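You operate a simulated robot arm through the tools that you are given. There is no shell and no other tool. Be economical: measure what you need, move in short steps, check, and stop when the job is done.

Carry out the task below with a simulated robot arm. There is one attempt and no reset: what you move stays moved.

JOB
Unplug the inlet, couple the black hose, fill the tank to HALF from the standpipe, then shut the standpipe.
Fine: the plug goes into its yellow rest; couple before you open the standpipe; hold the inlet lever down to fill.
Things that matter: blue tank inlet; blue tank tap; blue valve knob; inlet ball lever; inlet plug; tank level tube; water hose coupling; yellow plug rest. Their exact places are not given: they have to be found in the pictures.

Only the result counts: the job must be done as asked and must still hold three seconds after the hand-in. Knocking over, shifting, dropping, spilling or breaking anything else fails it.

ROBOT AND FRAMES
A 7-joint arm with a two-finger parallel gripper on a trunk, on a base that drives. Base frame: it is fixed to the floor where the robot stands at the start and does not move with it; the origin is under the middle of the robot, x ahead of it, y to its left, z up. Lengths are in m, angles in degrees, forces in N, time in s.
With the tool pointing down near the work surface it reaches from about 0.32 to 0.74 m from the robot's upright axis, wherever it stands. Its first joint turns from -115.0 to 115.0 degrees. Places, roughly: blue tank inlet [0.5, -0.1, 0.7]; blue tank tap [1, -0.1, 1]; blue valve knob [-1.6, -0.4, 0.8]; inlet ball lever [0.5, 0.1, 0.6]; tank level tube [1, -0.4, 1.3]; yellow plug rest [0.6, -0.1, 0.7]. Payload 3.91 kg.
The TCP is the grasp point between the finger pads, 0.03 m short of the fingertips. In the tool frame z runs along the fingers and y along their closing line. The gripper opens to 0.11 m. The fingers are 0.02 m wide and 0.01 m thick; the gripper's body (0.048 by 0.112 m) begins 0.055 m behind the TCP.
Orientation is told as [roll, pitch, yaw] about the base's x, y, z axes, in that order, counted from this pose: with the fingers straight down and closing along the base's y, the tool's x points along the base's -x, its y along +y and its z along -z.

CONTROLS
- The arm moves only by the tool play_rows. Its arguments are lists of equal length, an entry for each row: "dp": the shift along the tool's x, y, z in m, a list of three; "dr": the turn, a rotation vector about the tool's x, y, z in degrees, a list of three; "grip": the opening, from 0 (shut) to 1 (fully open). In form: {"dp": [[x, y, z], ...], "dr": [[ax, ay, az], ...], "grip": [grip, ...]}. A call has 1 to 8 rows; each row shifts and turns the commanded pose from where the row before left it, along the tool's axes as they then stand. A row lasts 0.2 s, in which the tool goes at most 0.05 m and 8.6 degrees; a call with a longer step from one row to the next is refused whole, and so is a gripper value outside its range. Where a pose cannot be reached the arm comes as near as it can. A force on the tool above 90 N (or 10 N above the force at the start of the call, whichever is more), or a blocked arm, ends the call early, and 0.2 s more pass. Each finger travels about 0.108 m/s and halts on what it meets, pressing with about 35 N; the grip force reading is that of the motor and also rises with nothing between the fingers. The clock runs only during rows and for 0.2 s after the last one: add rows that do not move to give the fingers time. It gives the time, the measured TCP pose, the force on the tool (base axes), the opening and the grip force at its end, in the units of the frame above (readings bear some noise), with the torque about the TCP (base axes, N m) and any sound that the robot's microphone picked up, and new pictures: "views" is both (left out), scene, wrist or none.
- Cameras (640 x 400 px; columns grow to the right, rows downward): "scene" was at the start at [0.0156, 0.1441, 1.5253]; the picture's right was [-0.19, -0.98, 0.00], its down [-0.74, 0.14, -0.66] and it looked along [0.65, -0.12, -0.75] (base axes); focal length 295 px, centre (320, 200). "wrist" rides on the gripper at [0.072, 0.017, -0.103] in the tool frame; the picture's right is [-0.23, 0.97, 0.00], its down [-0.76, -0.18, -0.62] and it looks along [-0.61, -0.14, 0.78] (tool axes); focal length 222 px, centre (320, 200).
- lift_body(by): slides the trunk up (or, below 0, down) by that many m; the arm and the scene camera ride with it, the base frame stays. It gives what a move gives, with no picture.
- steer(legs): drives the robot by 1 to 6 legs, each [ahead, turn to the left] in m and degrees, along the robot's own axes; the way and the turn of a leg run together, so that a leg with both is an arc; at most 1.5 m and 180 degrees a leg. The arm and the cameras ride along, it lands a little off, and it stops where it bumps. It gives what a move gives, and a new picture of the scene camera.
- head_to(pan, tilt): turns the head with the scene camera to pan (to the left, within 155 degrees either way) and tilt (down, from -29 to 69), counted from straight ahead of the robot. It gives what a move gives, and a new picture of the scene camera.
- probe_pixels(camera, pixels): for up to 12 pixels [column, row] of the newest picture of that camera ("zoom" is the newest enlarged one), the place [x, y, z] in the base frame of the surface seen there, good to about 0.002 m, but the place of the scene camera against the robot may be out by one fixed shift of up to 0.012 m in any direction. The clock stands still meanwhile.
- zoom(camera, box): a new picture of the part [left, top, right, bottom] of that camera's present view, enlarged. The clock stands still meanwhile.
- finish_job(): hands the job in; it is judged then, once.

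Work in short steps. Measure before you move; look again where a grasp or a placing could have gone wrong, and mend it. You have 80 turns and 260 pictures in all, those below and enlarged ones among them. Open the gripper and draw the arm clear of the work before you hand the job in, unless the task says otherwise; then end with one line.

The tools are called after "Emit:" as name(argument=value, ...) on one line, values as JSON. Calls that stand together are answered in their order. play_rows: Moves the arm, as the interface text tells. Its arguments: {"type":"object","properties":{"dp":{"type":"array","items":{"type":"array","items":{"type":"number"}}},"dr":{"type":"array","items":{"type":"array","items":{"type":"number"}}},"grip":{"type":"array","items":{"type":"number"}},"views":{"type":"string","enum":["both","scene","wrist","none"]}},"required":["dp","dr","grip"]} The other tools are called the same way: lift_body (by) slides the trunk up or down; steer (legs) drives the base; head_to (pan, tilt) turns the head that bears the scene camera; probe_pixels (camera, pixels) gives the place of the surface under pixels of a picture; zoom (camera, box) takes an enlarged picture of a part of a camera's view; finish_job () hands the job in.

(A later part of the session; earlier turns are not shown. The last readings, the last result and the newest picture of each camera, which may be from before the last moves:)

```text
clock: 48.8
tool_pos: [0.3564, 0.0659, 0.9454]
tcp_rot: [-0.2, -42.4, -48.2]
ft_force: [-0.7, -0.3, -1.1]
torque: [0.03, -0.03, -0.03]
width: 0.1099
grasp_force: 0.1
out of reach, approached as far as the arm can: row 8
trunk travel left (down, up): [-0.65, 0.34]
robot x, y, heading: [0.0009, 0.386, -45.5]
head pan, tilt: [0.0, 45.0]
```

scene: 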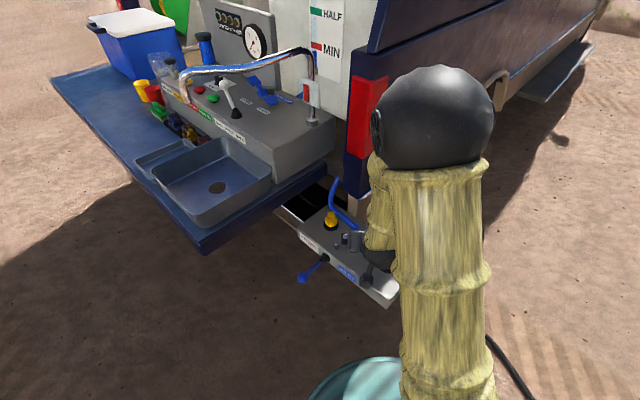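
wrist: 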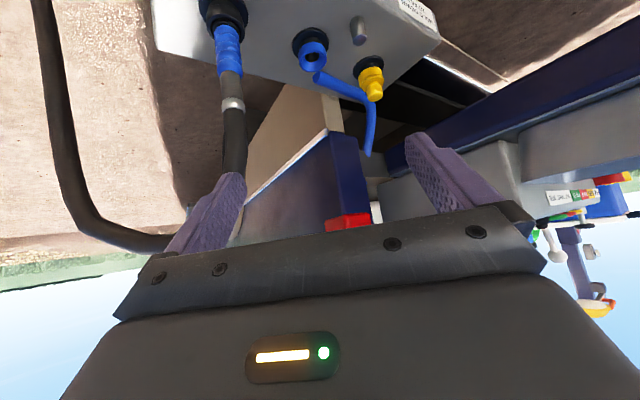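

The pitch stopped at 42° (near the wrist limit). Lowering the trunk 0.15 m makes the forearm flatter; TCP ends near z 0.795, still clear of the panel.

Emit:
lift_body(by=-0.15)

Emit:
play_rows(dp=[[0, 0, 0], [0, 0, 0]], dr=[[0, -4, 0], [0, -4, 0]], grip=[1, 1])

```text
clock: 50.5
tool_pos: [0.3579, 0.0656, 0.7959]
tcp_rot: [0.1, -42.2, -48.1]
ft_force: [-0.1, 0.4, 0.0]
torque: [-0.02, -0.01, 0.01]
width: 0.1103
grasp_force: 0.0
trunk travel left (down, up): [-0.5, 0.49]
robot x, y, heading: [0.0013, 0.3842, -45.6]
head pan, tilt: [0.0, 45.0]
```

```text
clock: 51.1
tool_pos: [0.3742, 0.0525, 0.7981]
tcp_rot: [-0.1, -50.4, -48.1]
ft_force: [-0.2, -0.5, 1.0]
torque: [-0.03, 0.0, -0.03]
width: 0.1098
grasp_force: 0.0
out of reach, approached as far as the arm can: row 1, 2
trunk travel left (down, up): [-0.5, 0.49]
robot x, y, heading: [0.0037, 0.3822, -45.5]
head pan, tilt: [0.0, 45.0]
```

scene: 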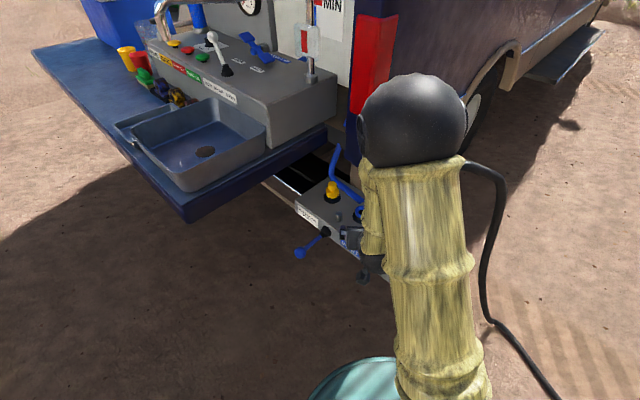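
wrist: 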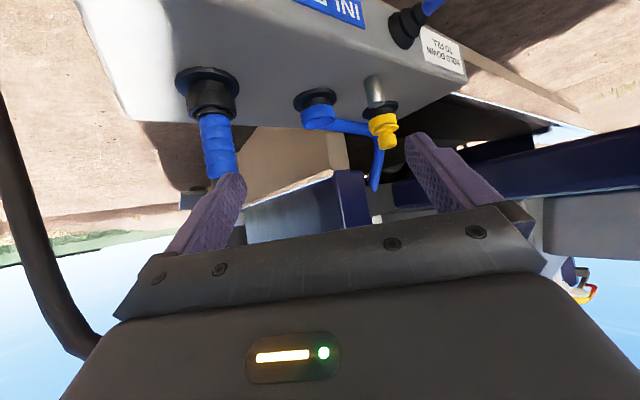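

The arm is too near its body for this pose, so I back the robot 0.06 m and then measure the coupling in the wrist view.

Emit:
steer(legs=[[-0.06, 0]])

Emit:
play_rows(dp=[[0, 0, 0]], dr=[[0, 0, 0]], grip=[1], views="wrist")

Emit:
zoom(camera="wrist", box=[120, 20, 440, 220])

```text
clock: 52.1
tool_pos: [0.3309, 0.0967, 0.7974]
tcp_rot: [0.0, -50.3, -48.1]
ft_force: [-0.2, 0.2, -0.6]
torque: [0.02, 0.01, -0.02]
width: 0.1102
grasp_force: 0.1
trunk travel left (down, up): [-0.5, 0.49]
robot x, y, heading: [-0.0403, 0.4276, -45.7]
head pan, tilt: [0.0, 45.0]
```

scene: 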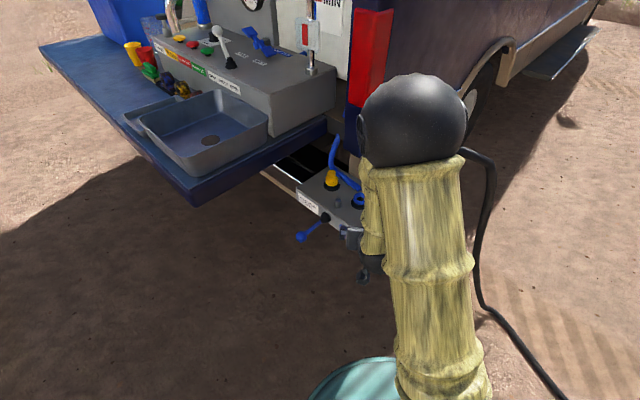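

```text
clock: 52.5
tool_pos: [0.3301, 0.0969, 0.7989]
tcp_rot: [0.0, -50.3, -48.2]
ft_force: [0.6, -1.0, 0.1]
torque: [-0.01, 0.01, -0.01]
width: 0.1101
grasp_force: 0.0
trunk travel left (down, up): [-0.5, 0.49]
robot x, y, heading: [-0.0441, 0.4296, -45.4]
head pan, tilt: [0.0, 45.0]
```

wrist: 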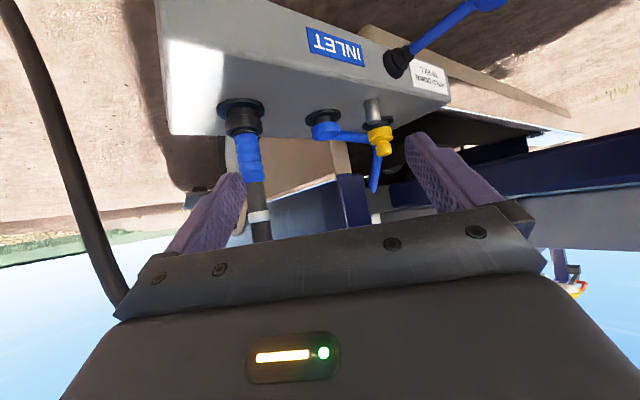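

```text
2.00 times, centred on (280, 120) of wrist
```

zoom: 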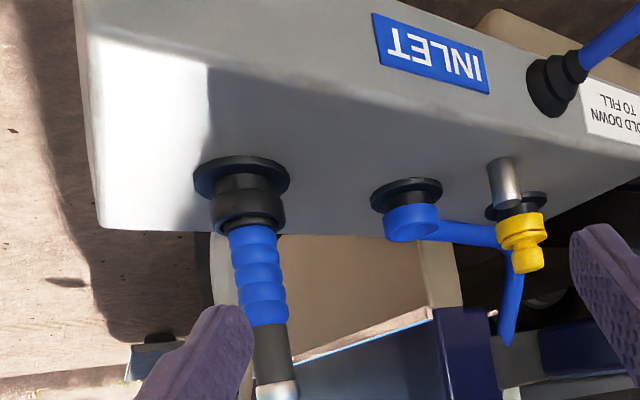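

Now I measure the coupling: the black collar at (250,110) and blue grip (248,145).

Emit:
probe_pixels(camera="wrist", pixels=[[243, 118], [244, 129], [248, 145], [252, 170], [254, 182], [235, 145], [259, 145], [230, 122], [262, 120], [238, 108], [325, 130], [380, 140]])

```text
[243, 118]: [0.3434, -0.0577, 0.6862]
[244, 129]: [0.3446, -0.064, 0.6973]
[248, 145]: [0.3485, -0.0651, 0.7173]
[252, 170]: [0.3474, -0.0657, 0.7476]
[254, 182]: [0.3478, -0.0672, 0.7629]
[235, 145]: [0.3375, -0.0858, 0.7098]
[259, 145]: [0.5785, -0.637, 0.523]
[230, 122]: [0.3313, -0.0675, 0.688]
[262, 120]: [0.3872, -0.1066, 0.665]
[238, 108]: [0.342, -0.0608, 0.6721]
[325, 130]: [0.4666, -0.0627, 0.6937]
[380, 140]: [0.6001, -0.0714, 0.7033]
```

Coupling centre ≈ (0.3535, −0.077); I'll grip at z 0.735. First half of the approach: align sideways and go halfway forward.

Emit:
play_rows(dp=[[-0.0055, -0.0247, 0.0191], [-0.0055, -0.0247, 0.0191], [-0.0054, -0.0246, 0.0191], [-0.0054, -0.0246, 0.019], [0, 0, 0]], dr=[[0, 0, 0], [0, 0, 0], [0, 0, 0], [0, 0, 0], [0, 0, 0]], grip=[1, 1, 1, 1, 1])

```text
clock: 53.7
tool_pos: [0.3052, -0.0222, 0.7659]
tcp_rot: [0.0, -50.3, -48.2]
ft_force: [0.1, -0.2, -0.1]
torque: [0.0, 0.01, 0.01]
width: 0.11
grasp_force: 0.0
trunk travel left (down, up): [-0.5, 0.49]
robot x, y, heading: [-0.0407, 0.4284, -45.6]
head pan, tilt: [0.0, 45.0]
```

scene: 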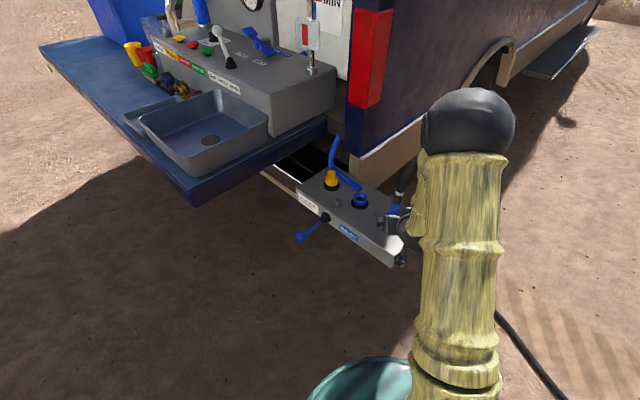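
wrist: 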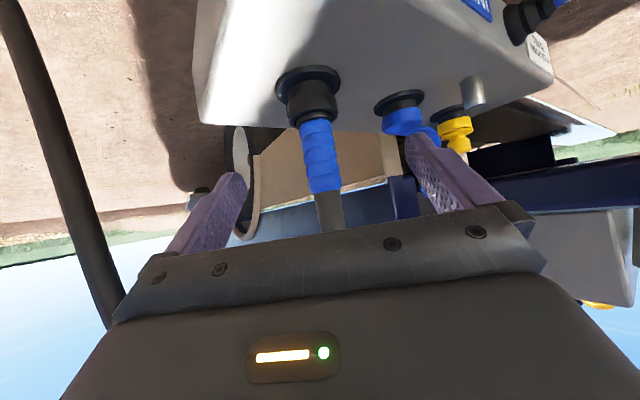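

Centred between the fingers. I advance the remaining 0.08 m and close.

Emit:
play_rows(dp=[[-0.0076, 0, 0.0254], [-0.0076, 0, 0.0254], [-0.0076, 0, 0.0252], [0, 0, 0], [0, 0, 0], [0, 0, 0], [0, 0, 0]], dr=[[0, 0, 0], [0, 0, 0], [0, 0, 0], [0, 0, 0], [0, 0, 0], [0, 0, 0], [0, 0, 0]], grip=[1, 1, 1, 1, 0, 0, 0])

Emit:
zoom(camera="wrist", box=[180, 40, 440, 240])

```text
clock: 55.3
tool_pos: [0.3525, -0.0787, 0.7339]
tcp_rot: [0.0, -50.3, -48.4]
ft_force: [-7.2, -7.7, 0.8]
torque: [-0.29, 0.23, -0.05]
width: 0.0271
grasp_force: 35.6
trunk travel left (down, up): [-0.5, 0.49]
robot x, y, heading: [-0.0382, 0.4276, -45.7]
head pan, tilt: [0.0, 45.0]
```

scene: 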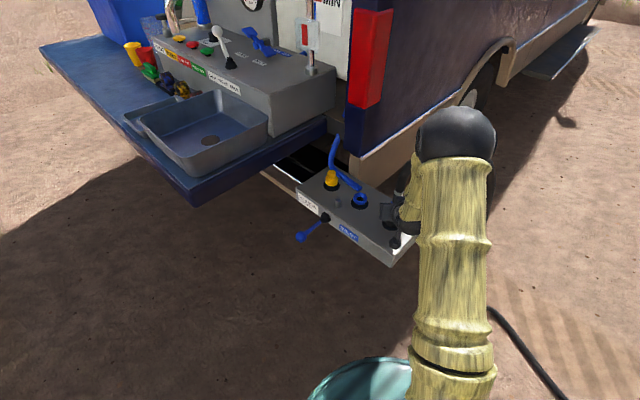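
wrist: 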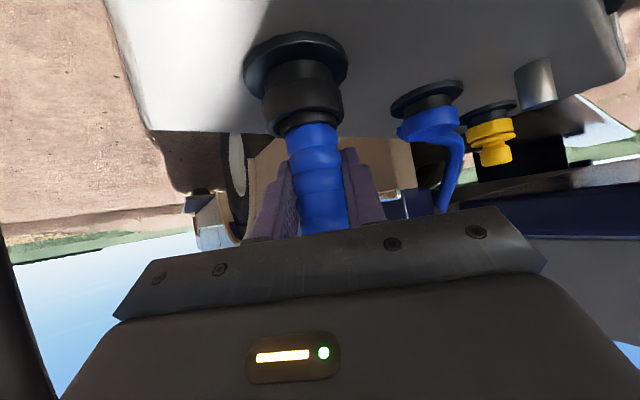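

```text
2.00 times, centred on (310, 140) of wrist
```

zoom: 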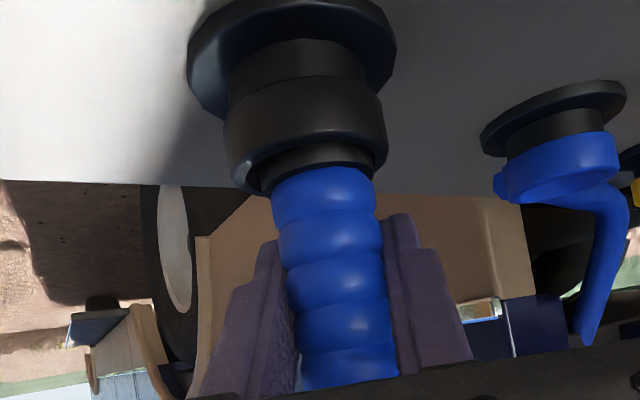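

Gripped at 27 mm width. I lift straight up 0.06 m.

Emit:
play_rows(dp=[[-0.0077, 0, -0.0064], [-0.0115, 0, -0.0096], [-0.0115, 0, -0.0096], [-0.0155, 0, -0.0128], [0, 0, 0]], dr=[[0, 0, 0], [0, 0, 0], [0, 0, 0], [0, 0, 0], [0, 0, 0]], grip=[0, 0, 0, 0, 0])

Emit:
zoom(camera="wrist", box=[180, 20, 500, 240])

```text
clock: 56.5
tool_pos: [0.3532, -0.0772, 0.7953]
tcp_rot: [0.0, -50.2, -48.2]
ft_force: [0.0, 0.9, -2.9]
torque: [-0.02, 0.02, 0.01]
width: 0.0276
grasp_force: 34.8
trunk travel left (down, up): [-0.5, 0.49]
robot x, y, heading: [-0.0426, 0.4327, -45.7]
head pan, tilt: [0.0, 45.0]
```

scene: 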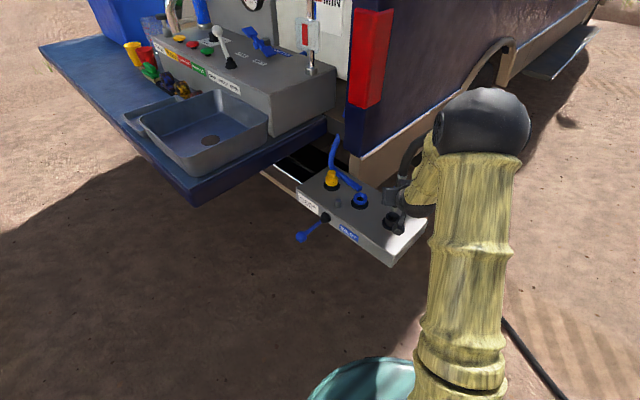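
wrist: 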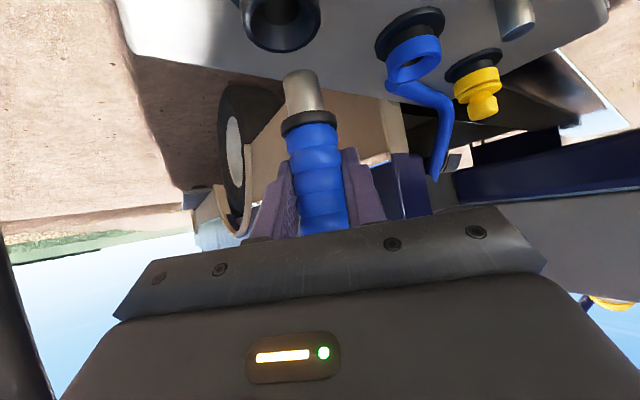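

```text
1.82 times, centred on (340, 130) of wrist
```

zoom: 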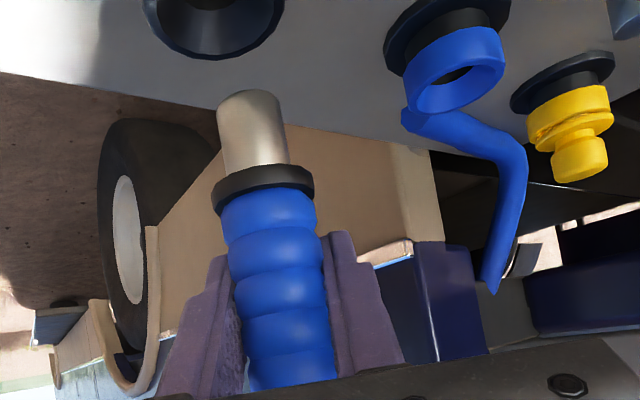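

The coupling is out, with its metal nose showing. I carry it over the inlet at this height (nose tip about 3 cm above the rim).

Emit:
play_rows(dp=[[-0.0132, 0.0231, 0.0159], [-0.0132, 0.0231, 0.0159], [-0.0132, 0.0231, 0.0159], [-0.0132, 0.0231, 0.0159], [0, 0, 0]], dr=[[0, 0, 0], [0, 0, 0], [0, 0, 0], [0, 0, 0], [0, 0, 0]], grip=[0, 0, 0, 0, 0])

Emit:
zoom(camera="wrist", box=[220, 0, 420, 160])

Emit:
zoom(camera="scene", box=[290, 120, 450, 280])

```text
clock: 57.7
tool_pos: [0.4781, -0.0777, 0.7947]
tcp_rot: [-0.2, -50.3, -48.1]
ft_force: [-0.9, -0.4, -2.8]
torque: [0.0, 0.03, -0.04]
width: 0.0274
grasp_force: 34.6
trunk travel left (down, up): [-0.5, 0.49]
robot x, y, heading: [-0.0423, 0.4286, -45.4]
head pan, tilt: [0.0, 45.0]
```

scene: 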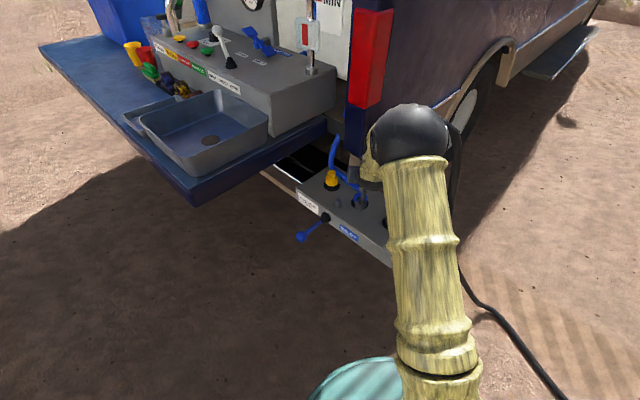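
wrist: 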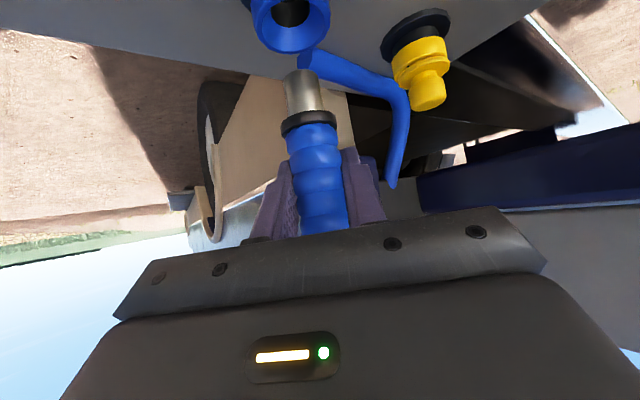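

```text
2.50 times, centred on (320, 80) of wrist
```

zoom: 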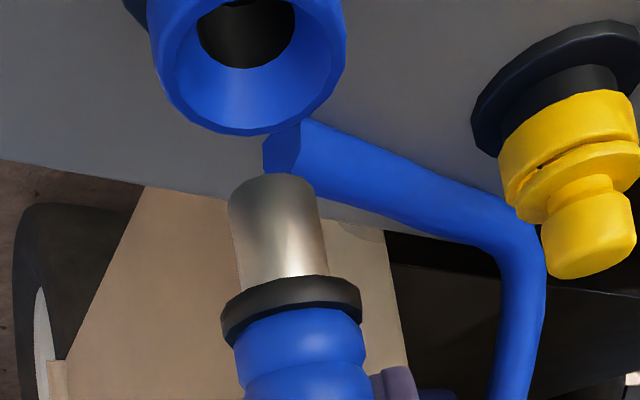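

```text
2.50 times, centred on (370, 200) of scene
```

zoom: 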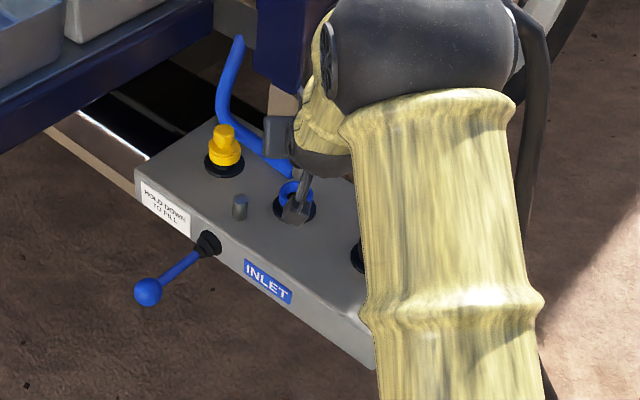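

I measure the nose and rim in 3D to check the alignment.

Emit:
probe_pixels(camera="wrist", pixels=[[291, 90], [301, 90], [312, 90], [299, 75], [304, 103], [295, 50], [257, 30], [325, 25], [270, 8], [321, 8], [315, 150], [309, 124]])

```text
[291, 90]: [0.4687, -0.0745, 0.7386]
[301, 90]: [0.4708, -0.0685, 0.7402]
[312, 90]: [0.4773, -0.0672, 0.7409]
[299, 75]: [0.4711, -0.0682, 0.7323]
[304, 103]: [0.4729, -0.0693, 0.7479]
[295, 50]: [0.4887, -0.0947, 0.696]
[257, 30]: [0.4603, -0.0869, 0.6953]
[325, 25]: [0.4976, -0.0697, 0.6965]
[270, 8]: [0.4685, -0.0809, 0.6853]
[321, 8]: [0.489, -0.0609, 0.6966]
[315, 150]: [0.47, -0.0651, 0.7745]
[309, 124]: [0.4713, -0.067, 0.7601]
```

Nose centre ≈ (0.477, −0.0756) against inlet (0.478, −0.077): about 1.5 mm off. I correct this and lower straight down.

Emit:
play_rows(dp=[[-0.0009, -0.0006, 0.0011], [0.0115, 0, 0.0096], [0.0115, 0, 0.0096], [0.0077, 0, 0.0064], [0.0046, 0, 0.0038], [0, 0, 0]], dr=[[0, 0, 0], [0, 0, 0], [0, 0, 0], [0, 0, 0], [0, 0, 0], [0, 0, 0]], grip=[0, 0, 0, 0, 0, 0], views="wrist")

```text
clock: 59.1
tool_pos: [0.4787, -0.0783, 0.7486]
tcp_rot: [0.0, -50.3, -48.2]
ft_force: [0.2, 0.3, -3.0]
torque: [-0.02, -0.01, -0.01]
width: 0.0273
grasp_force: 35.0
trunk travel left (down, up): [-0.5, 0.49]
robot x, y, heading: [-0.0411, 0.4255, -45.4]
head pan, tilt: [0.0, 45.0]
```

wrist: 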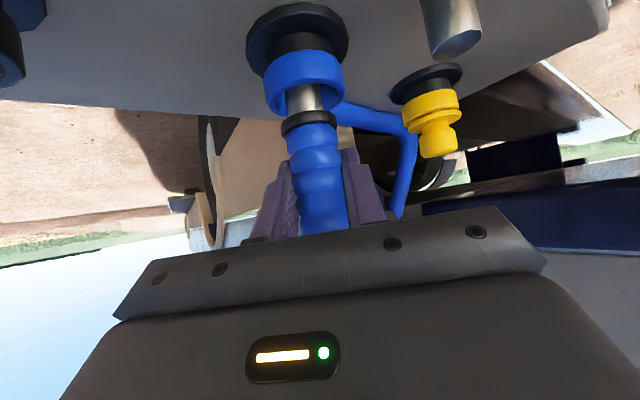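

The nose is inside the inlet rim without contact force. I continue down gently about 15–18 mm until it seats.

Emit:
play_rows(dp=[[0.0038, 0, 0.0032], [0.0031, 0, 0.0026], [0.0031, 0, 0.0026], [0.0015, 0, 0.0013], [0.0015, 0, 0.0013], [0, 0, 0]], dr=[[0, 0, 0], [0, 0, 0], [0, 0, 0], [0, 0, 0], [0, 0, 0], [0, 0, 0]], grip=[0, 0, 0, 0, 0, 0], views="wrist")

Emit:
zoom(camera="wrist", box=[220, 0, 420, 200])

```text
clock: 60.5
tool_pos: [0.4793, -0.077, 0.7334]
tcp_rot: [0.0, -50.5, -48.2]
ft_force: [-4.4, 1.8, 12.0]
torque: [0.3, 0.4, 0.04]
width: 0.0278
grasp_force: 34.6
trunk travel left (down, up): [-0.5, 0.49]
robot x, y, heading: [-0.043, 0.4297, -45.3]
head pan, tilt: [0.0, 45.0]
```

wrist: 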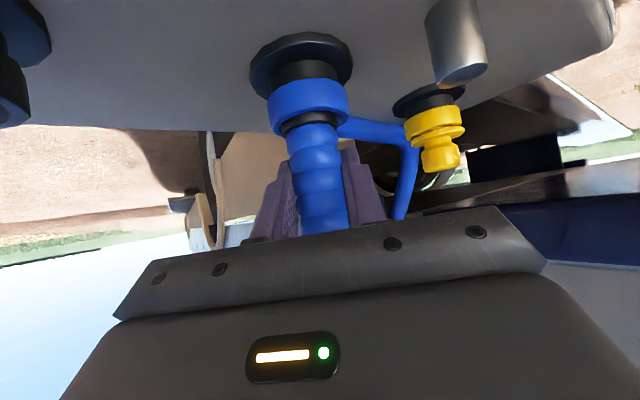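

```text
2.00 times, centred on (320, 100) of wrist
```

zoom: 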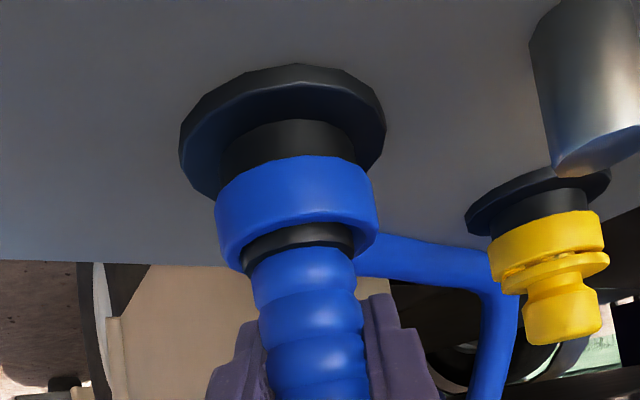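

Contact at the depth it had in its holder. I press a few millimetres further to make sure it locks, listening for a click.

Emit:
play_rows(dp=[[0.0023, 0, 0.0019], [0.0023, 0, 0.0019], [0.0023, 0, 0.0019], [0, 0, 0]], dr=[[0, 0, 0], [0, 0, 0], [0, 0, 0], [0, 0, 0]], grip=[0, 0, 0, 0], views="wrist")

Emit:
zoom(camera="wrist", box=[220, 0, 420, 200])

```text
clock: 61.5
tool_pos: [0.4784, -0.0787, 0.7244]
tcp_rot: [-0.1, -50.6, -48.2]
ft_force: [3.8, -4.1, 21.4]
torque: [-0.26, -0.17, 0.04]
width: 0.0278
grasp_force: 34.9
trunk travel left (down, up): [-0.5, 0.49]
robot x, y, heading: [-0.0434, 0.427, -45.6]
head pan, tilt: [0.0, 45.0]
```

wrist: 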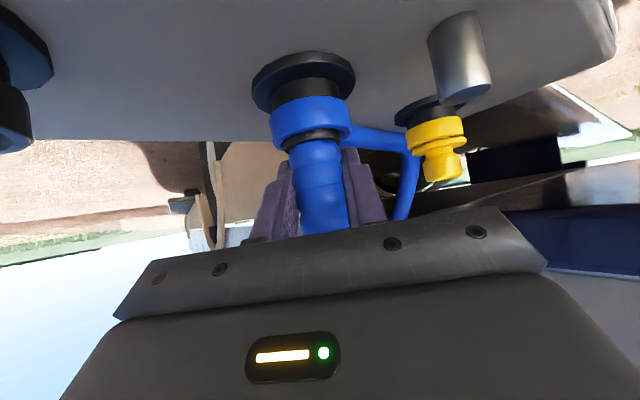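

```text
2.00 times, centred on (320, 100) of wrist
```

zoom: 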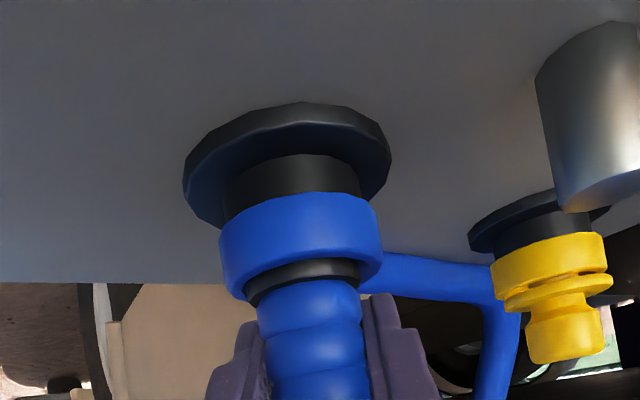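

The fingers slid along the grip while the coupling stayed seated flush. I do a gentle pull test to see whether it is locked.

Emit:
play_rows(dp=[[-0.0046, 0, -0.0038], [-0.0038, 0, -0.0032], [-0.0023, 0, -0.0019], [0, 0, 0]], dr=[[0, 0, 0], [0, 0, 0], [0, 0, 0], [0, 0, 0]], grip=[0, 0, 0, 0], views="wrist")

Emit:
zoom(camera="wrist", box=[220, 0, 420, 200])

```text
clock: 62.5
tool_pos: [0.4781, -0.0779, 0.7349]
tcp_rot: [-0.1, -50.1, -48.0]
ft_force: [1.2, 1.5, -3.9]
torque: [0.12, 0.0, -0.01]
width: 0.0276
grasp_force: 34.8
trunk travel left (down, up): [-0.5, 0.49]
robot x, y, heading: [-0.0399, 0.428, -45.9]
head pan, tilt: [0.0, 45.0]
```

wrist: 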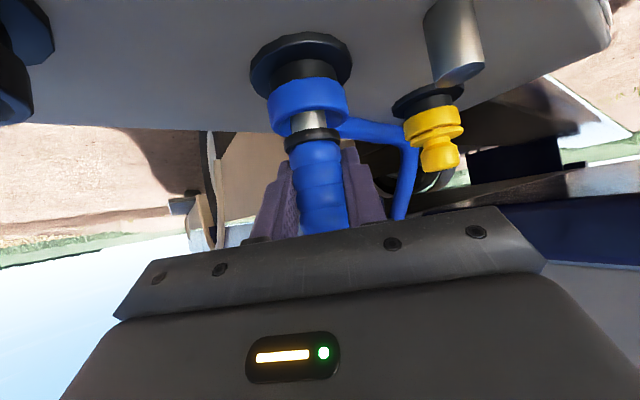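

```text
2.00 times, centred on (320, 100) of wrist
```

zoom: 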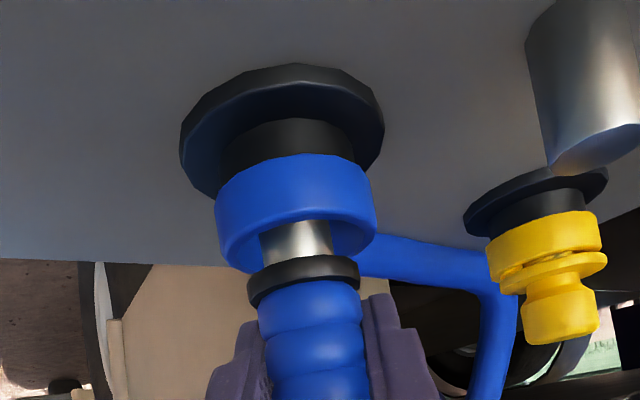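

It lifts freely, so there may be a snap force or just a seat. I push down again, further, with the fingertips bearing on the collar.

Emit:
play_rows(dp=[[0.0046, 0, 0.0038], [0.0038, 0, 0.0032], [0.0031, 0, 0.0026], [0.0031, 0, 0.0026], [0.0023, 0, 0.0019], [0, 0, 0]], dr=[[0, 0, 0], [0, 0, 0], [0, 0, 0], [0, 0, 0], [0, 0, 0], [0, 0, 0]], grip=[0, 0, 0, 0, 0, 0], views="wrist")

Emit:
zoom(camera="wrist", box=[220, 0, 420, 200])

```text
clock: 63.9
tool_pos: [0.4807, -0.079, 0.724]
tcp_rot: [0.1, -51.3, -48.2]
ft_force: [-0.7, 1.5, 43.0]
torque: [-0.16, 0.08, 0.31]
width: 0.0275
grasp_force: 34.4
trunk travel left (down, up): [-0.5, 0.49]
robot x, y, heading: [-0.0395, 0.4304, -45.8]
head pan, tilt: [0.0, 45.0]
```

wrist: 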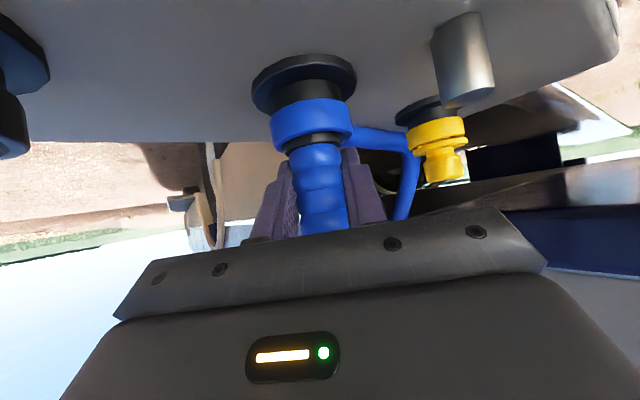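

```text
2.00 times, centred on (320, 100) of wrist
```

zoom: 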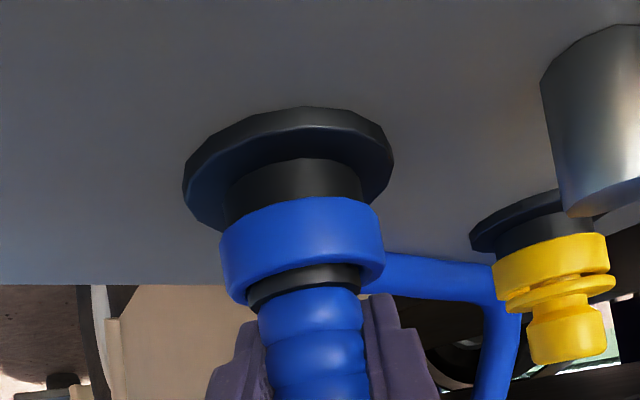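

43 N and nothing snapped. I press a little harder (still below the limit).

Emit:
play_rows(dp=[[0.0023, 0, 0.0019], [0.0023, 0, 0.0019], [0, 0, 0]], dr=[[0, 0, 0], [0, 0, 0], [0, 0, 0]], grip=[0, 0, 0], views="none")

Emit:
play_rows(dp=[[-0.0085, 0, -0.0071], [-0.0054, 0, -0.0045], [-0.0015, 0, -0.0013], [0, 0, 0]], dr=[[0, 0, 0], [0, 0, 0], [0, 0, 0], [0, 0, 0]], grip=[0, 0, 0, 0], views="wrist")

```text
clock: 64.7
tool_pos: [0.4797, -0.0801, 0.7231]
tcp_rot: [0.1, -51.9, -48.3]
ft_force: [-13.2, 7.9, 61.8]
torque: [-0.31, 0.23, 0.28]
width: 0.0275
grasp_force: 35.2
trunk travel left (down, up): [-0.5, 0.49]
robot x, y, heading: [-0.0427, 0.4284, -45.8]
head pan, tilt: [0.0, 45.0]
```

```text
clock: 65.7
tool_pos: [0.4783, -0.0783, 0.7255]
tcp_rot: [0.0, -49.8, -48.0]
ft_force: [7.4, -6.2, -7.6]
torque: [-0.31, -0.48, -0.01]
width: 0.0273
grasp_force: 34.7
trunk travel left (down, up): [-0.5, 0.49]
robot x, y, heading: [-0.0447, 0.4302, -45.5]
head pan, tilt: [0.0, 45.0]
```

wrist: 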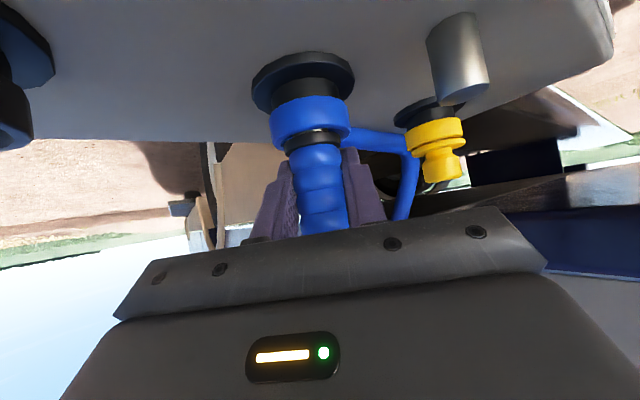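

Now there is a slight downward resistance. I pull 6 mm more to test for a latch.

Emit:
play_rows(dp=[[-0.0023, 0, -0.0019], [-0.0023, 0, -0.0019], [0, 0, 0]], dr=[[0, 0, 0], [0, 0, 0], [0, 0, 0]], grip=[0, 0, 0], views="wrist")

Emit:
zoom(camera="wrist", box=[220, 0, 420, 200])

```text
clock: 66.5
tool_pos: [0.4777, -0.0781, 0.734]
tcp_rot: [-0.2, -50.2, -48.2]
ft_force: [0.7, 1.6, -3.5]
torque: [0.12, -0.05, 0.04]
width: 0.0273
grasp_force: 35.1
trunk travel left (down, up): [-0.5, 0.49]
robot x, y, heading: [-0.0369, 0.4284, -45.4]
head pan, tilt: [0.0, 45.0]
```

wrist: 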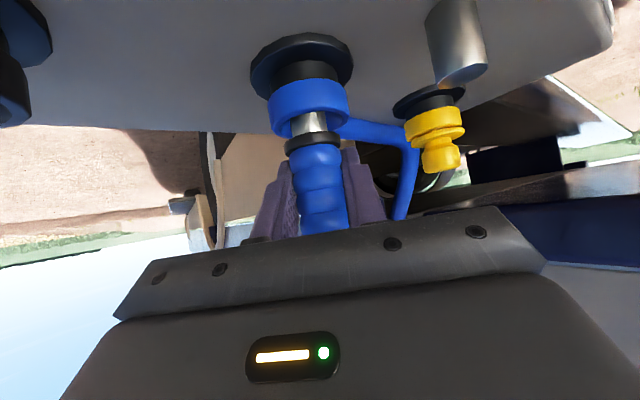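

```text
2.00 times, centred on (320, 100) of wrist
```

zoom: 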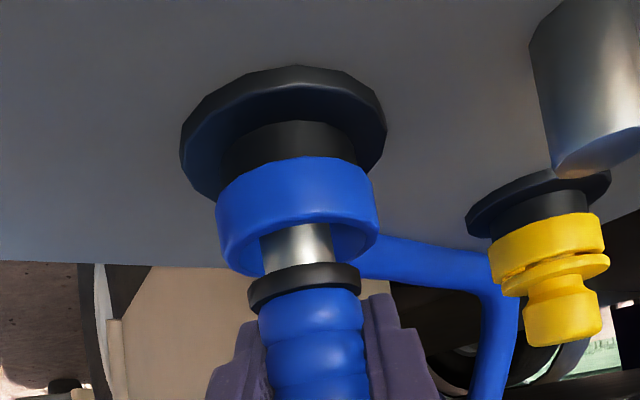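

No latch exists; it is a plain seat. I push it home again and release.

Emit:
play_rows(dp=[[0.0046, 0, 0.0038], [0.0038, 0, 0.0032], [0.0031, 0, 0.0026], [0.0023, 0, 0.0019], [0, 0, 0], [0, 0, 0]], dr=[[0, 0, 0], [0, 0, 0], [0, 0, 0], [0, 0, 0], [0, 0, 0], [0, 0, 0]], grip=[0, 0, 0, 0, 0, 0], views="none")

Emit:
play_rows(dp=[[0, 0, 0], [0, 0, 0], [0, 0, 0]], dr=[[0, 0, 0], [0, 0, 0], [0, 0, 0]], grip=[0.6, 0.6, 0.6], views="wrist")

Emit:
zoom(camera="wrist", box=[220, 0, 420, 200])

```text
clock: 67.9
tool_pos: [0.4787, -0.0809, 0.7235]
tcp_rot: [0.0, -50.9, -48.2]
ft_force: [-2.5, -0.3, 35.3]
torque: [-0.47, -0.23, -0.18]
width: 0.0276
grasp_force: 34.8
trunk travel left (down, up): [-0.5, 0.49]
robot x, y, heading: [-0.0423, 0.4271, -45.4]
head pan, tilt: [0.0, 45.0]
```

```text
clock: 68.7
tool_pos: [0.479, -0.0761, 0.7149]
tcp_rot: [0.0, -50.0, -48.0]
ft_force: [0.1, -0.1, 0.6]
torque: [-0.01, 0.0, -0.05]
width: 0.0661
grasp_force: 0.1
trunk travel left (down, up): [-0.5, 0.49]
robot x, y, heading: [-0.0373, 0.4273, -45.6]
head pan, tilt: [0.0, 45.0]
```

wrist: 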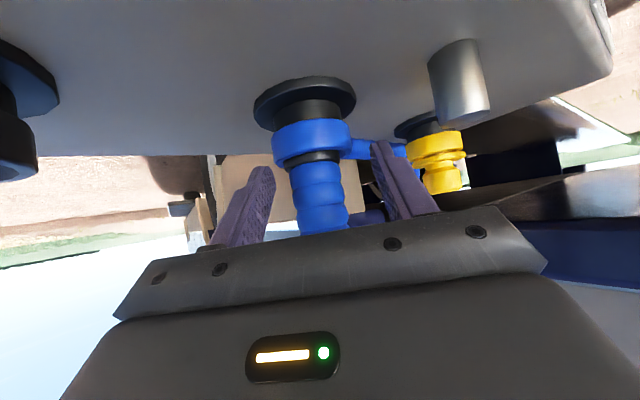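

```text
2.00 times, centred on (320, 100) of wrist
```

zoom: 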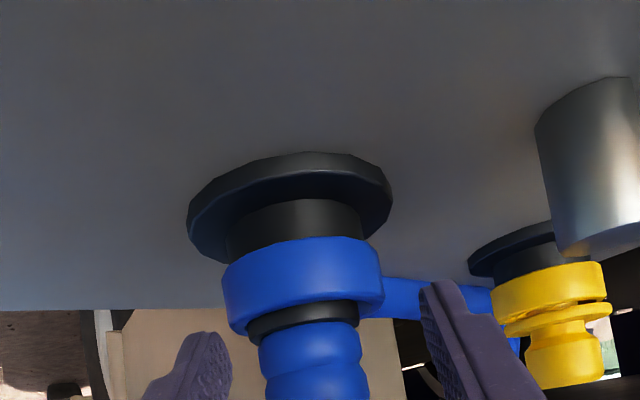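

Seated and upright after release. I withdraw backwards and look at the result.

Emit:
play_rows(dp=[[0, 0, -0.02], [0, 0, -0.04], [0, 0, -0.04], [-0.02, 0, -0.04], [-0.03, 0, -0.02], [0, 0, 0]], dr=[[0, 0, 0], [0, 0, 0], [0, 0, 0], [0, 0, 0], [0, 0, 0], [0, 0, 0]], grip=[1, 1, 1, 1, 1, 1])

Emit:
zoom(camera="wrist", box=[220, 0, 520, 200])

Emit:
zoom(camera="scene", box=[270, 130, 430, 290])

```text
clock: 70.1
tool_pos: [0.4178, -0.0118, 0.8572]
tcp_rot: [-0.1, -50.3, -48.2]
ft_force: [0.3, -0.4, 0.4]
torque: [0.03, 0.0, 0.03]
width: 0.1102
grasp_force: 0.0
trunk travel left (down, up): [-0.5, 0.49]
robot x, y, heading: [-0.0413, 0.4304, -45.6]
head pan, tilt: [0.0, 45.0]
```

scene: 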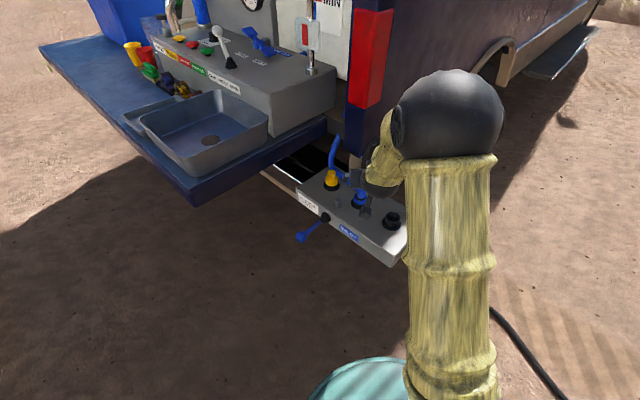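
wrist: 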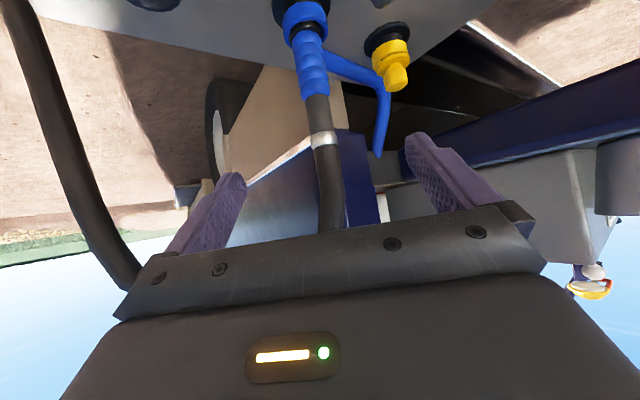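

```text
2.00 times, centred on (370, 100) of wrist
```

zoom: 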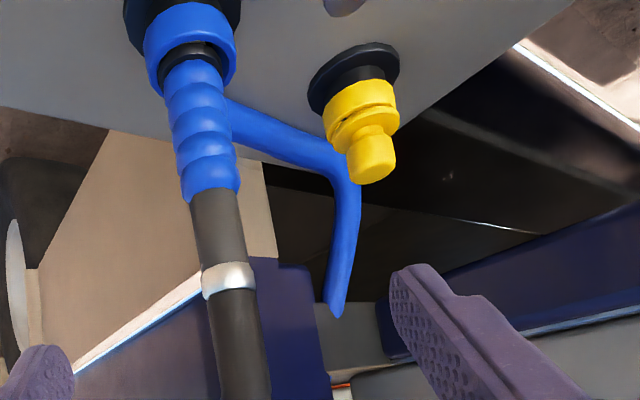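

```text
2.50 times, centred on (350, 210) of scene
```

zoom: 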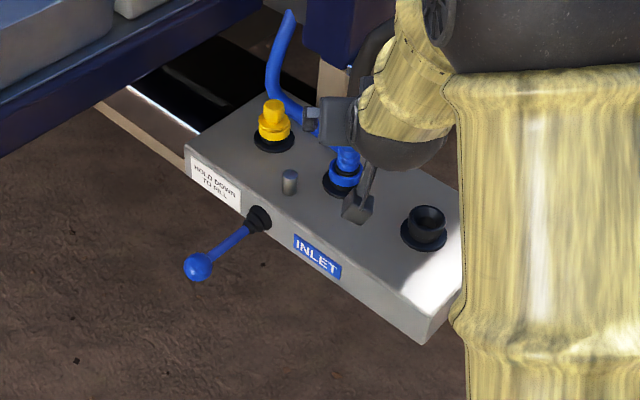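

All as intended: plug in the rest, coupling seated. I back off, then drive towards the standpipe, stopping about 0.9 m short of it and facing it.

Emit:
steer(legs=[[-0.3, 0], [0, -128], [1.308, 0], [0, 83.6]])

Emit:
zoom(camera="scene", box=[160, 0, 480, 200])

```text
clock: 87.3
tool_pos: [-1.5609, -0.1094, 0.8583]
tcp_rot: [0.1, -50.4, -94.1]
ft_force: [0.0, 0.0, -0.2]
torque: [0.0, 0.0, 0.01]
width: 0.1102
grasp_force: 0.0
trunk travel left (down, up): [-0.5, 0.49]
robot x, y, heading: [-1.5655, 0.5269, -91.4]
head pan, tilt: [0.0, 45.0]
```

scene: 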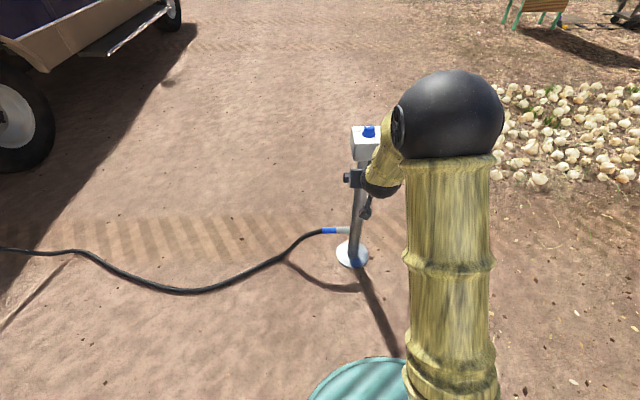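

```text
2.00 times, centred on (320, 100) of scene
```

zoom: 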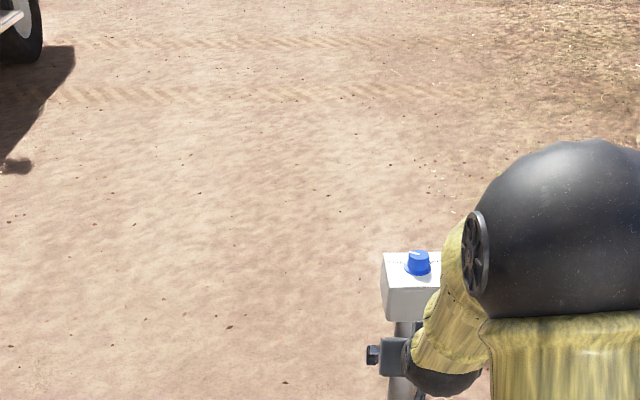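

I see the knob on the standpipe box at (369,132). I measure it and read its labels.

Emit:
zoom(camera="scene", box=[340, 110, 390, 165])

Emit:
zoom(camera="wrist", box=[200, 0, 440, 200])

Emit:
probe_pixels(camera="scene", pixels=[[369, 127], [369, 133], [352, 128], [353, 138], [365, 142], [365, 155], [330, 230]])

```text
7.27 times, centred on (365, 138) of scene
```

zoom: 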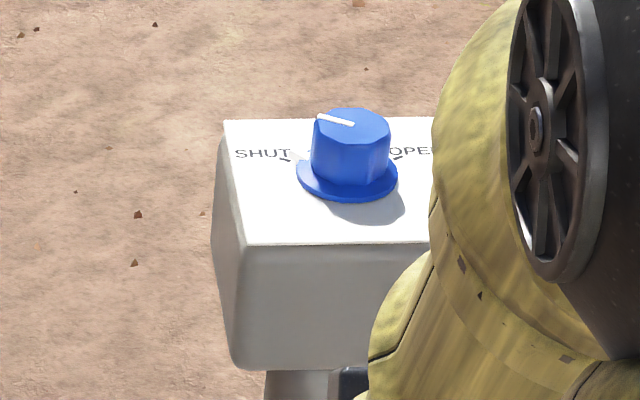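

```text
2.00 times, centred on (320, 100) of wrist
```

zoom: 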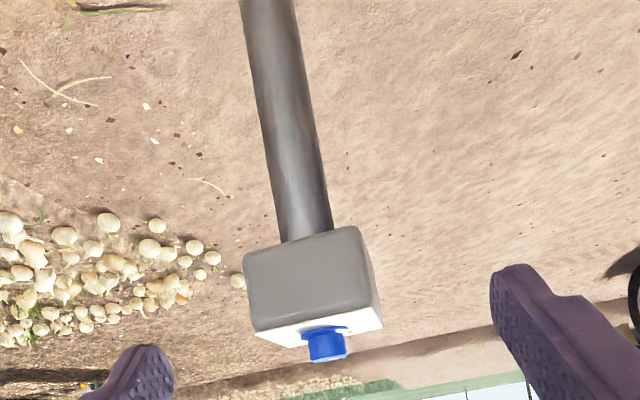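

```text
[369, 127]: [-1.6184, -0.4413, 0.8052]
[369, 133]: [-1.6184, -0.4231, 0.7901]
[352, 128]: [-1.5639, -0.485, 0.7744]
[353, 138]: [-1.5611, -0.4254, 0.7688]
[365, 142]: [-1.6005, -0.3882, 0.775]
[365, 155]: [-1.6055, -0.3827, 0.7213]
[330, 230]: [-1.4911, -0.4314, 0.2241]
```

Pointer is at SHUT (left, +x side); OPEN lies to the right, so it opens clockwise via the back. I raise the trunk, point the tool down, then drive closer.

Emit:
lift_body(by=0.15)

Emit:
play_rows(dp=[[0, 0, 0], [0, 0, 0], [0, 0, 0], [0, 0, 0], [0, 0, 0], [0, 0, 0]], dr=[[0, 8.4, 0], [0, 8.4, 0], [0, 8.4, 0], [0, 8.4, 0], [0, 8.4, 0], [0, 8.3, 0]], grip=[1, 1, 1, 1, 1, 1], views="none")

Emit:
steer(legs=[[0.36, 0]])

Emit:
play_rows(dp=[[0, 0, 0]], dr=[[0, 0, 0]], grip=[1], views="wrist")

```text
clock: 89.0
tool_pos: [-1.5608, -0.1109, 1.0092]
tcp_rot: [-0.1, -50.3, -94.0]
ft_force: [0.0, -0.4, 0.8]
torque: [0.03, 0.03, -0.01]
width: 0.1102
grasp_force: 0.2
trunk travel left (down, up): [-0.65, 0.34]
robot x, y, heading: [-1.5621, 0.522, -91.5]
head pan, tilt: [0.0, 45.0]
```

```text
clock: 90.5
tool_pos: [-1.5614, -0.1108, 1.0069]
tcp_rot: [-0.1, 0.1, -94.3]
ft_force: [0.3, 0.7, -0.2]
torque: [-0.02, -0.01, -0.01]
width: 0.1096
grasp_force: 0.1
trunk travel left (down, up): [-0.65, 0.34]
robot x, y, heading: [-1.5663, 0.5267, -91.6]
head pan, tilt: [0.0, 45.0]
```

```text
clock: 92.8
tool_pos: [-1.5744, -0.4708, 1.0079]
tcp_rot: [0.0, 0.1, -94.5]
ft_force: [-0.1, 0.0, 0.3]
torque: [0.01, 0.01, 0.06]
width: 0.11
grasp_force: 0.2
trunk travel left (down, up): [-0.65, 0.34]
robot x, y, heading: [-1.572, 0.1662, -91.7]
head pan, tilt: [0.0, 45.0]
```

scene: 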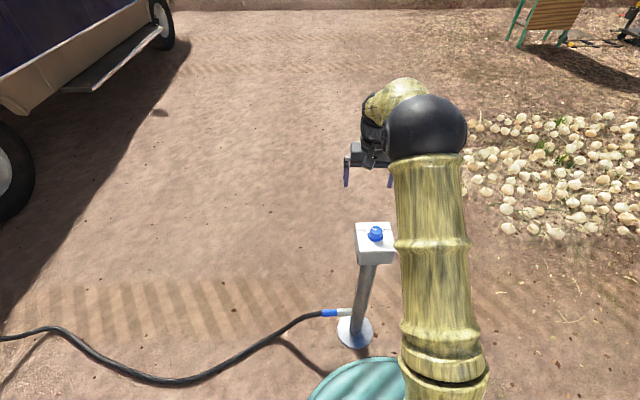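

```text
clock: 93.2
tool_pos: [-1.5741, -0.4716, 1.0094]
tcp_rot: [-0.1, 0.0, -94.4]
ft_force: [0.3, -0.3, -0.2]
torque: [-0.02, 0.05, -0.04]
width: 0.1102
grasp_force: 0.0
trunk travel left (down, up): [-0.65, 0.34]
robot x, y, heading: [-1.5767, 0.1623, -91.9]
head pan, tilt: [0.0, 45.0]
```

wrist: 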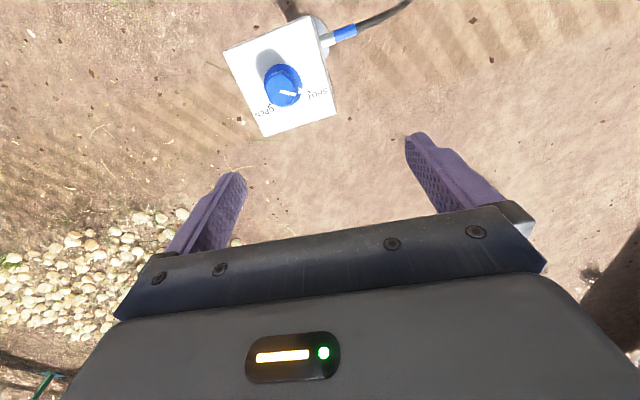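

Emit:
zoom(camera="wrist", box=[215, 10, 345, 140])

Emit:
probe_pixels(camera="wrist", pixels=[[285, 92], [281, 91], [293, 95], [274, 98], [297, 83], [303, 92], [316, 92], [270, 106], [265, 115], [275, 75], [284, 104]])

```text
3.08 times, centred on (280, 75) of wrist
```

zoom: 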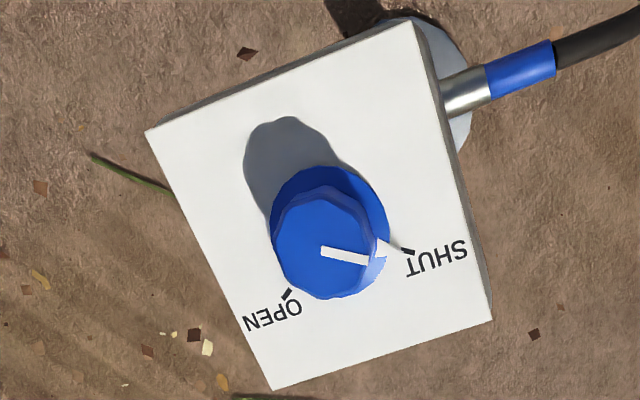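

```text
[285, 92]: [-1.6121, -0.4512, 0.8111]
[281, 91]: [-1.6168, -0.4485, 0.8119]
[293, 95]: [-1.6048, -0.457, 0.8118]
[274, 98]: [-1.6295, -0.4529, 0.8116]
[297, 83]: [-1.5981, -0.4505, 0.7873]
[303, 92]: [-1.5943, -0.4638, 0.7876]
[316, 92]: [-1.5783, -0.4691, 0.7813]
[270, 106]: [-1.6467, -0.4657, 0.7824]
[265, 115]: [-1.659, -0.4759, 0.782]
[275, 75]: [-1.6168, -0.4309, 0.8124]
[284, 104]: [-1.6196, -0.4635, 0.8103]
```

SHUT is at about −37° and OPEN at about −148° round the knob centre (−1.6165, −0.447): a clockwise turn of ~110°. I move above it and pre-turn the wrist the other way.

Emit:
play_rows(dp=[[0.0071, -0.0148, 0.03], [0.0071, -0.0148, 0.03], [0.007, -0.0147, 0.03], [0, 0, 0], [0, 0, 0], [0, 0, 0], [0, 0, 0], [0, 0, 0]], dr=[[0, 0, 0], [0, 0, 0], [0, 0, 0], [0, 0, -8.5], [0, 0, -8.5], [0, 0, -8.5], [0, 0, -8.5], [0, 0, -8.5]], grip=[0.7, 0.7, 0.7, 0.7, 0.7, 0.7, 0.7, 0.7], views="none")

Emit:
play_rows(dp=[[0, 0, 0], [0, 0, 0], [0, 0, 0]], dr=[[0, 0, -8.5], [0, 0, -3], [0, 0, 0]], grip=[0.7, 0.7, 0.7], views="wrist")

Emit:
zoom(camera="wrist", box=[220, 20, 420, 220])

```text
clock: 95.0
tool_pos: [-1.6159, -0.4465, 0.9192]
tcp_rot: [0.0, 0.0, -51.7]
ft_force: [0.3, 0.1, 0.6]
torque: [0.0, -0.01, 0.01]
width: 0.077
grasp_force: 0.0
trunk travel left (down, up): [-0.65, 0.34]
robot x, y, heading: [-1.5751, 0.1658, -91.5]
head pan, tilt: [0.0, 45.0]
```

```text
clock: 95.8
tool_pos: [-1.6166, -0.4465, 0.918]
tcp_rot: [0.1, 0.1, -40.4]
ft_force: [0.5, 0.0, 0.1]
torque: [0.0, 0.04, -0.02]
width: 0.0769
grasp_force: 0.0
trunk travel left (down, up): [-0.65, 0.34]
robot x, y, heading: [-1.5746, 0.1634, -91.6]
head pan, tilt: [0.0, 45.0]
```

wrist: 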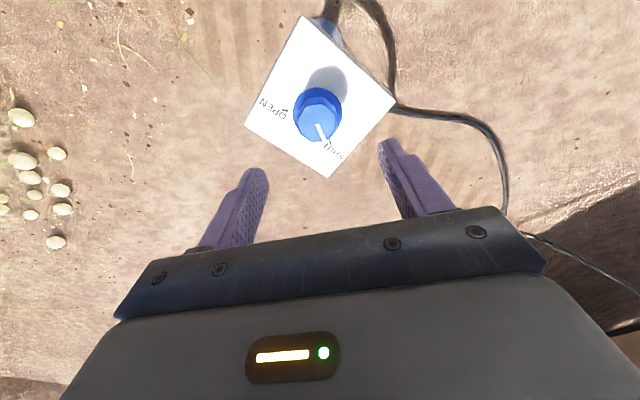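

```text
2.00 times, centred on (320, 120) of wrist
```

zoom: 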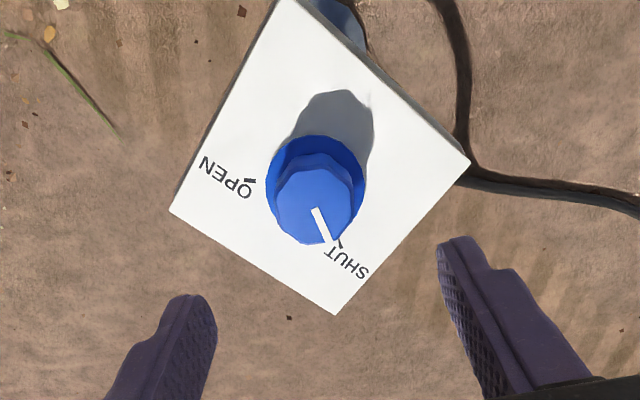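

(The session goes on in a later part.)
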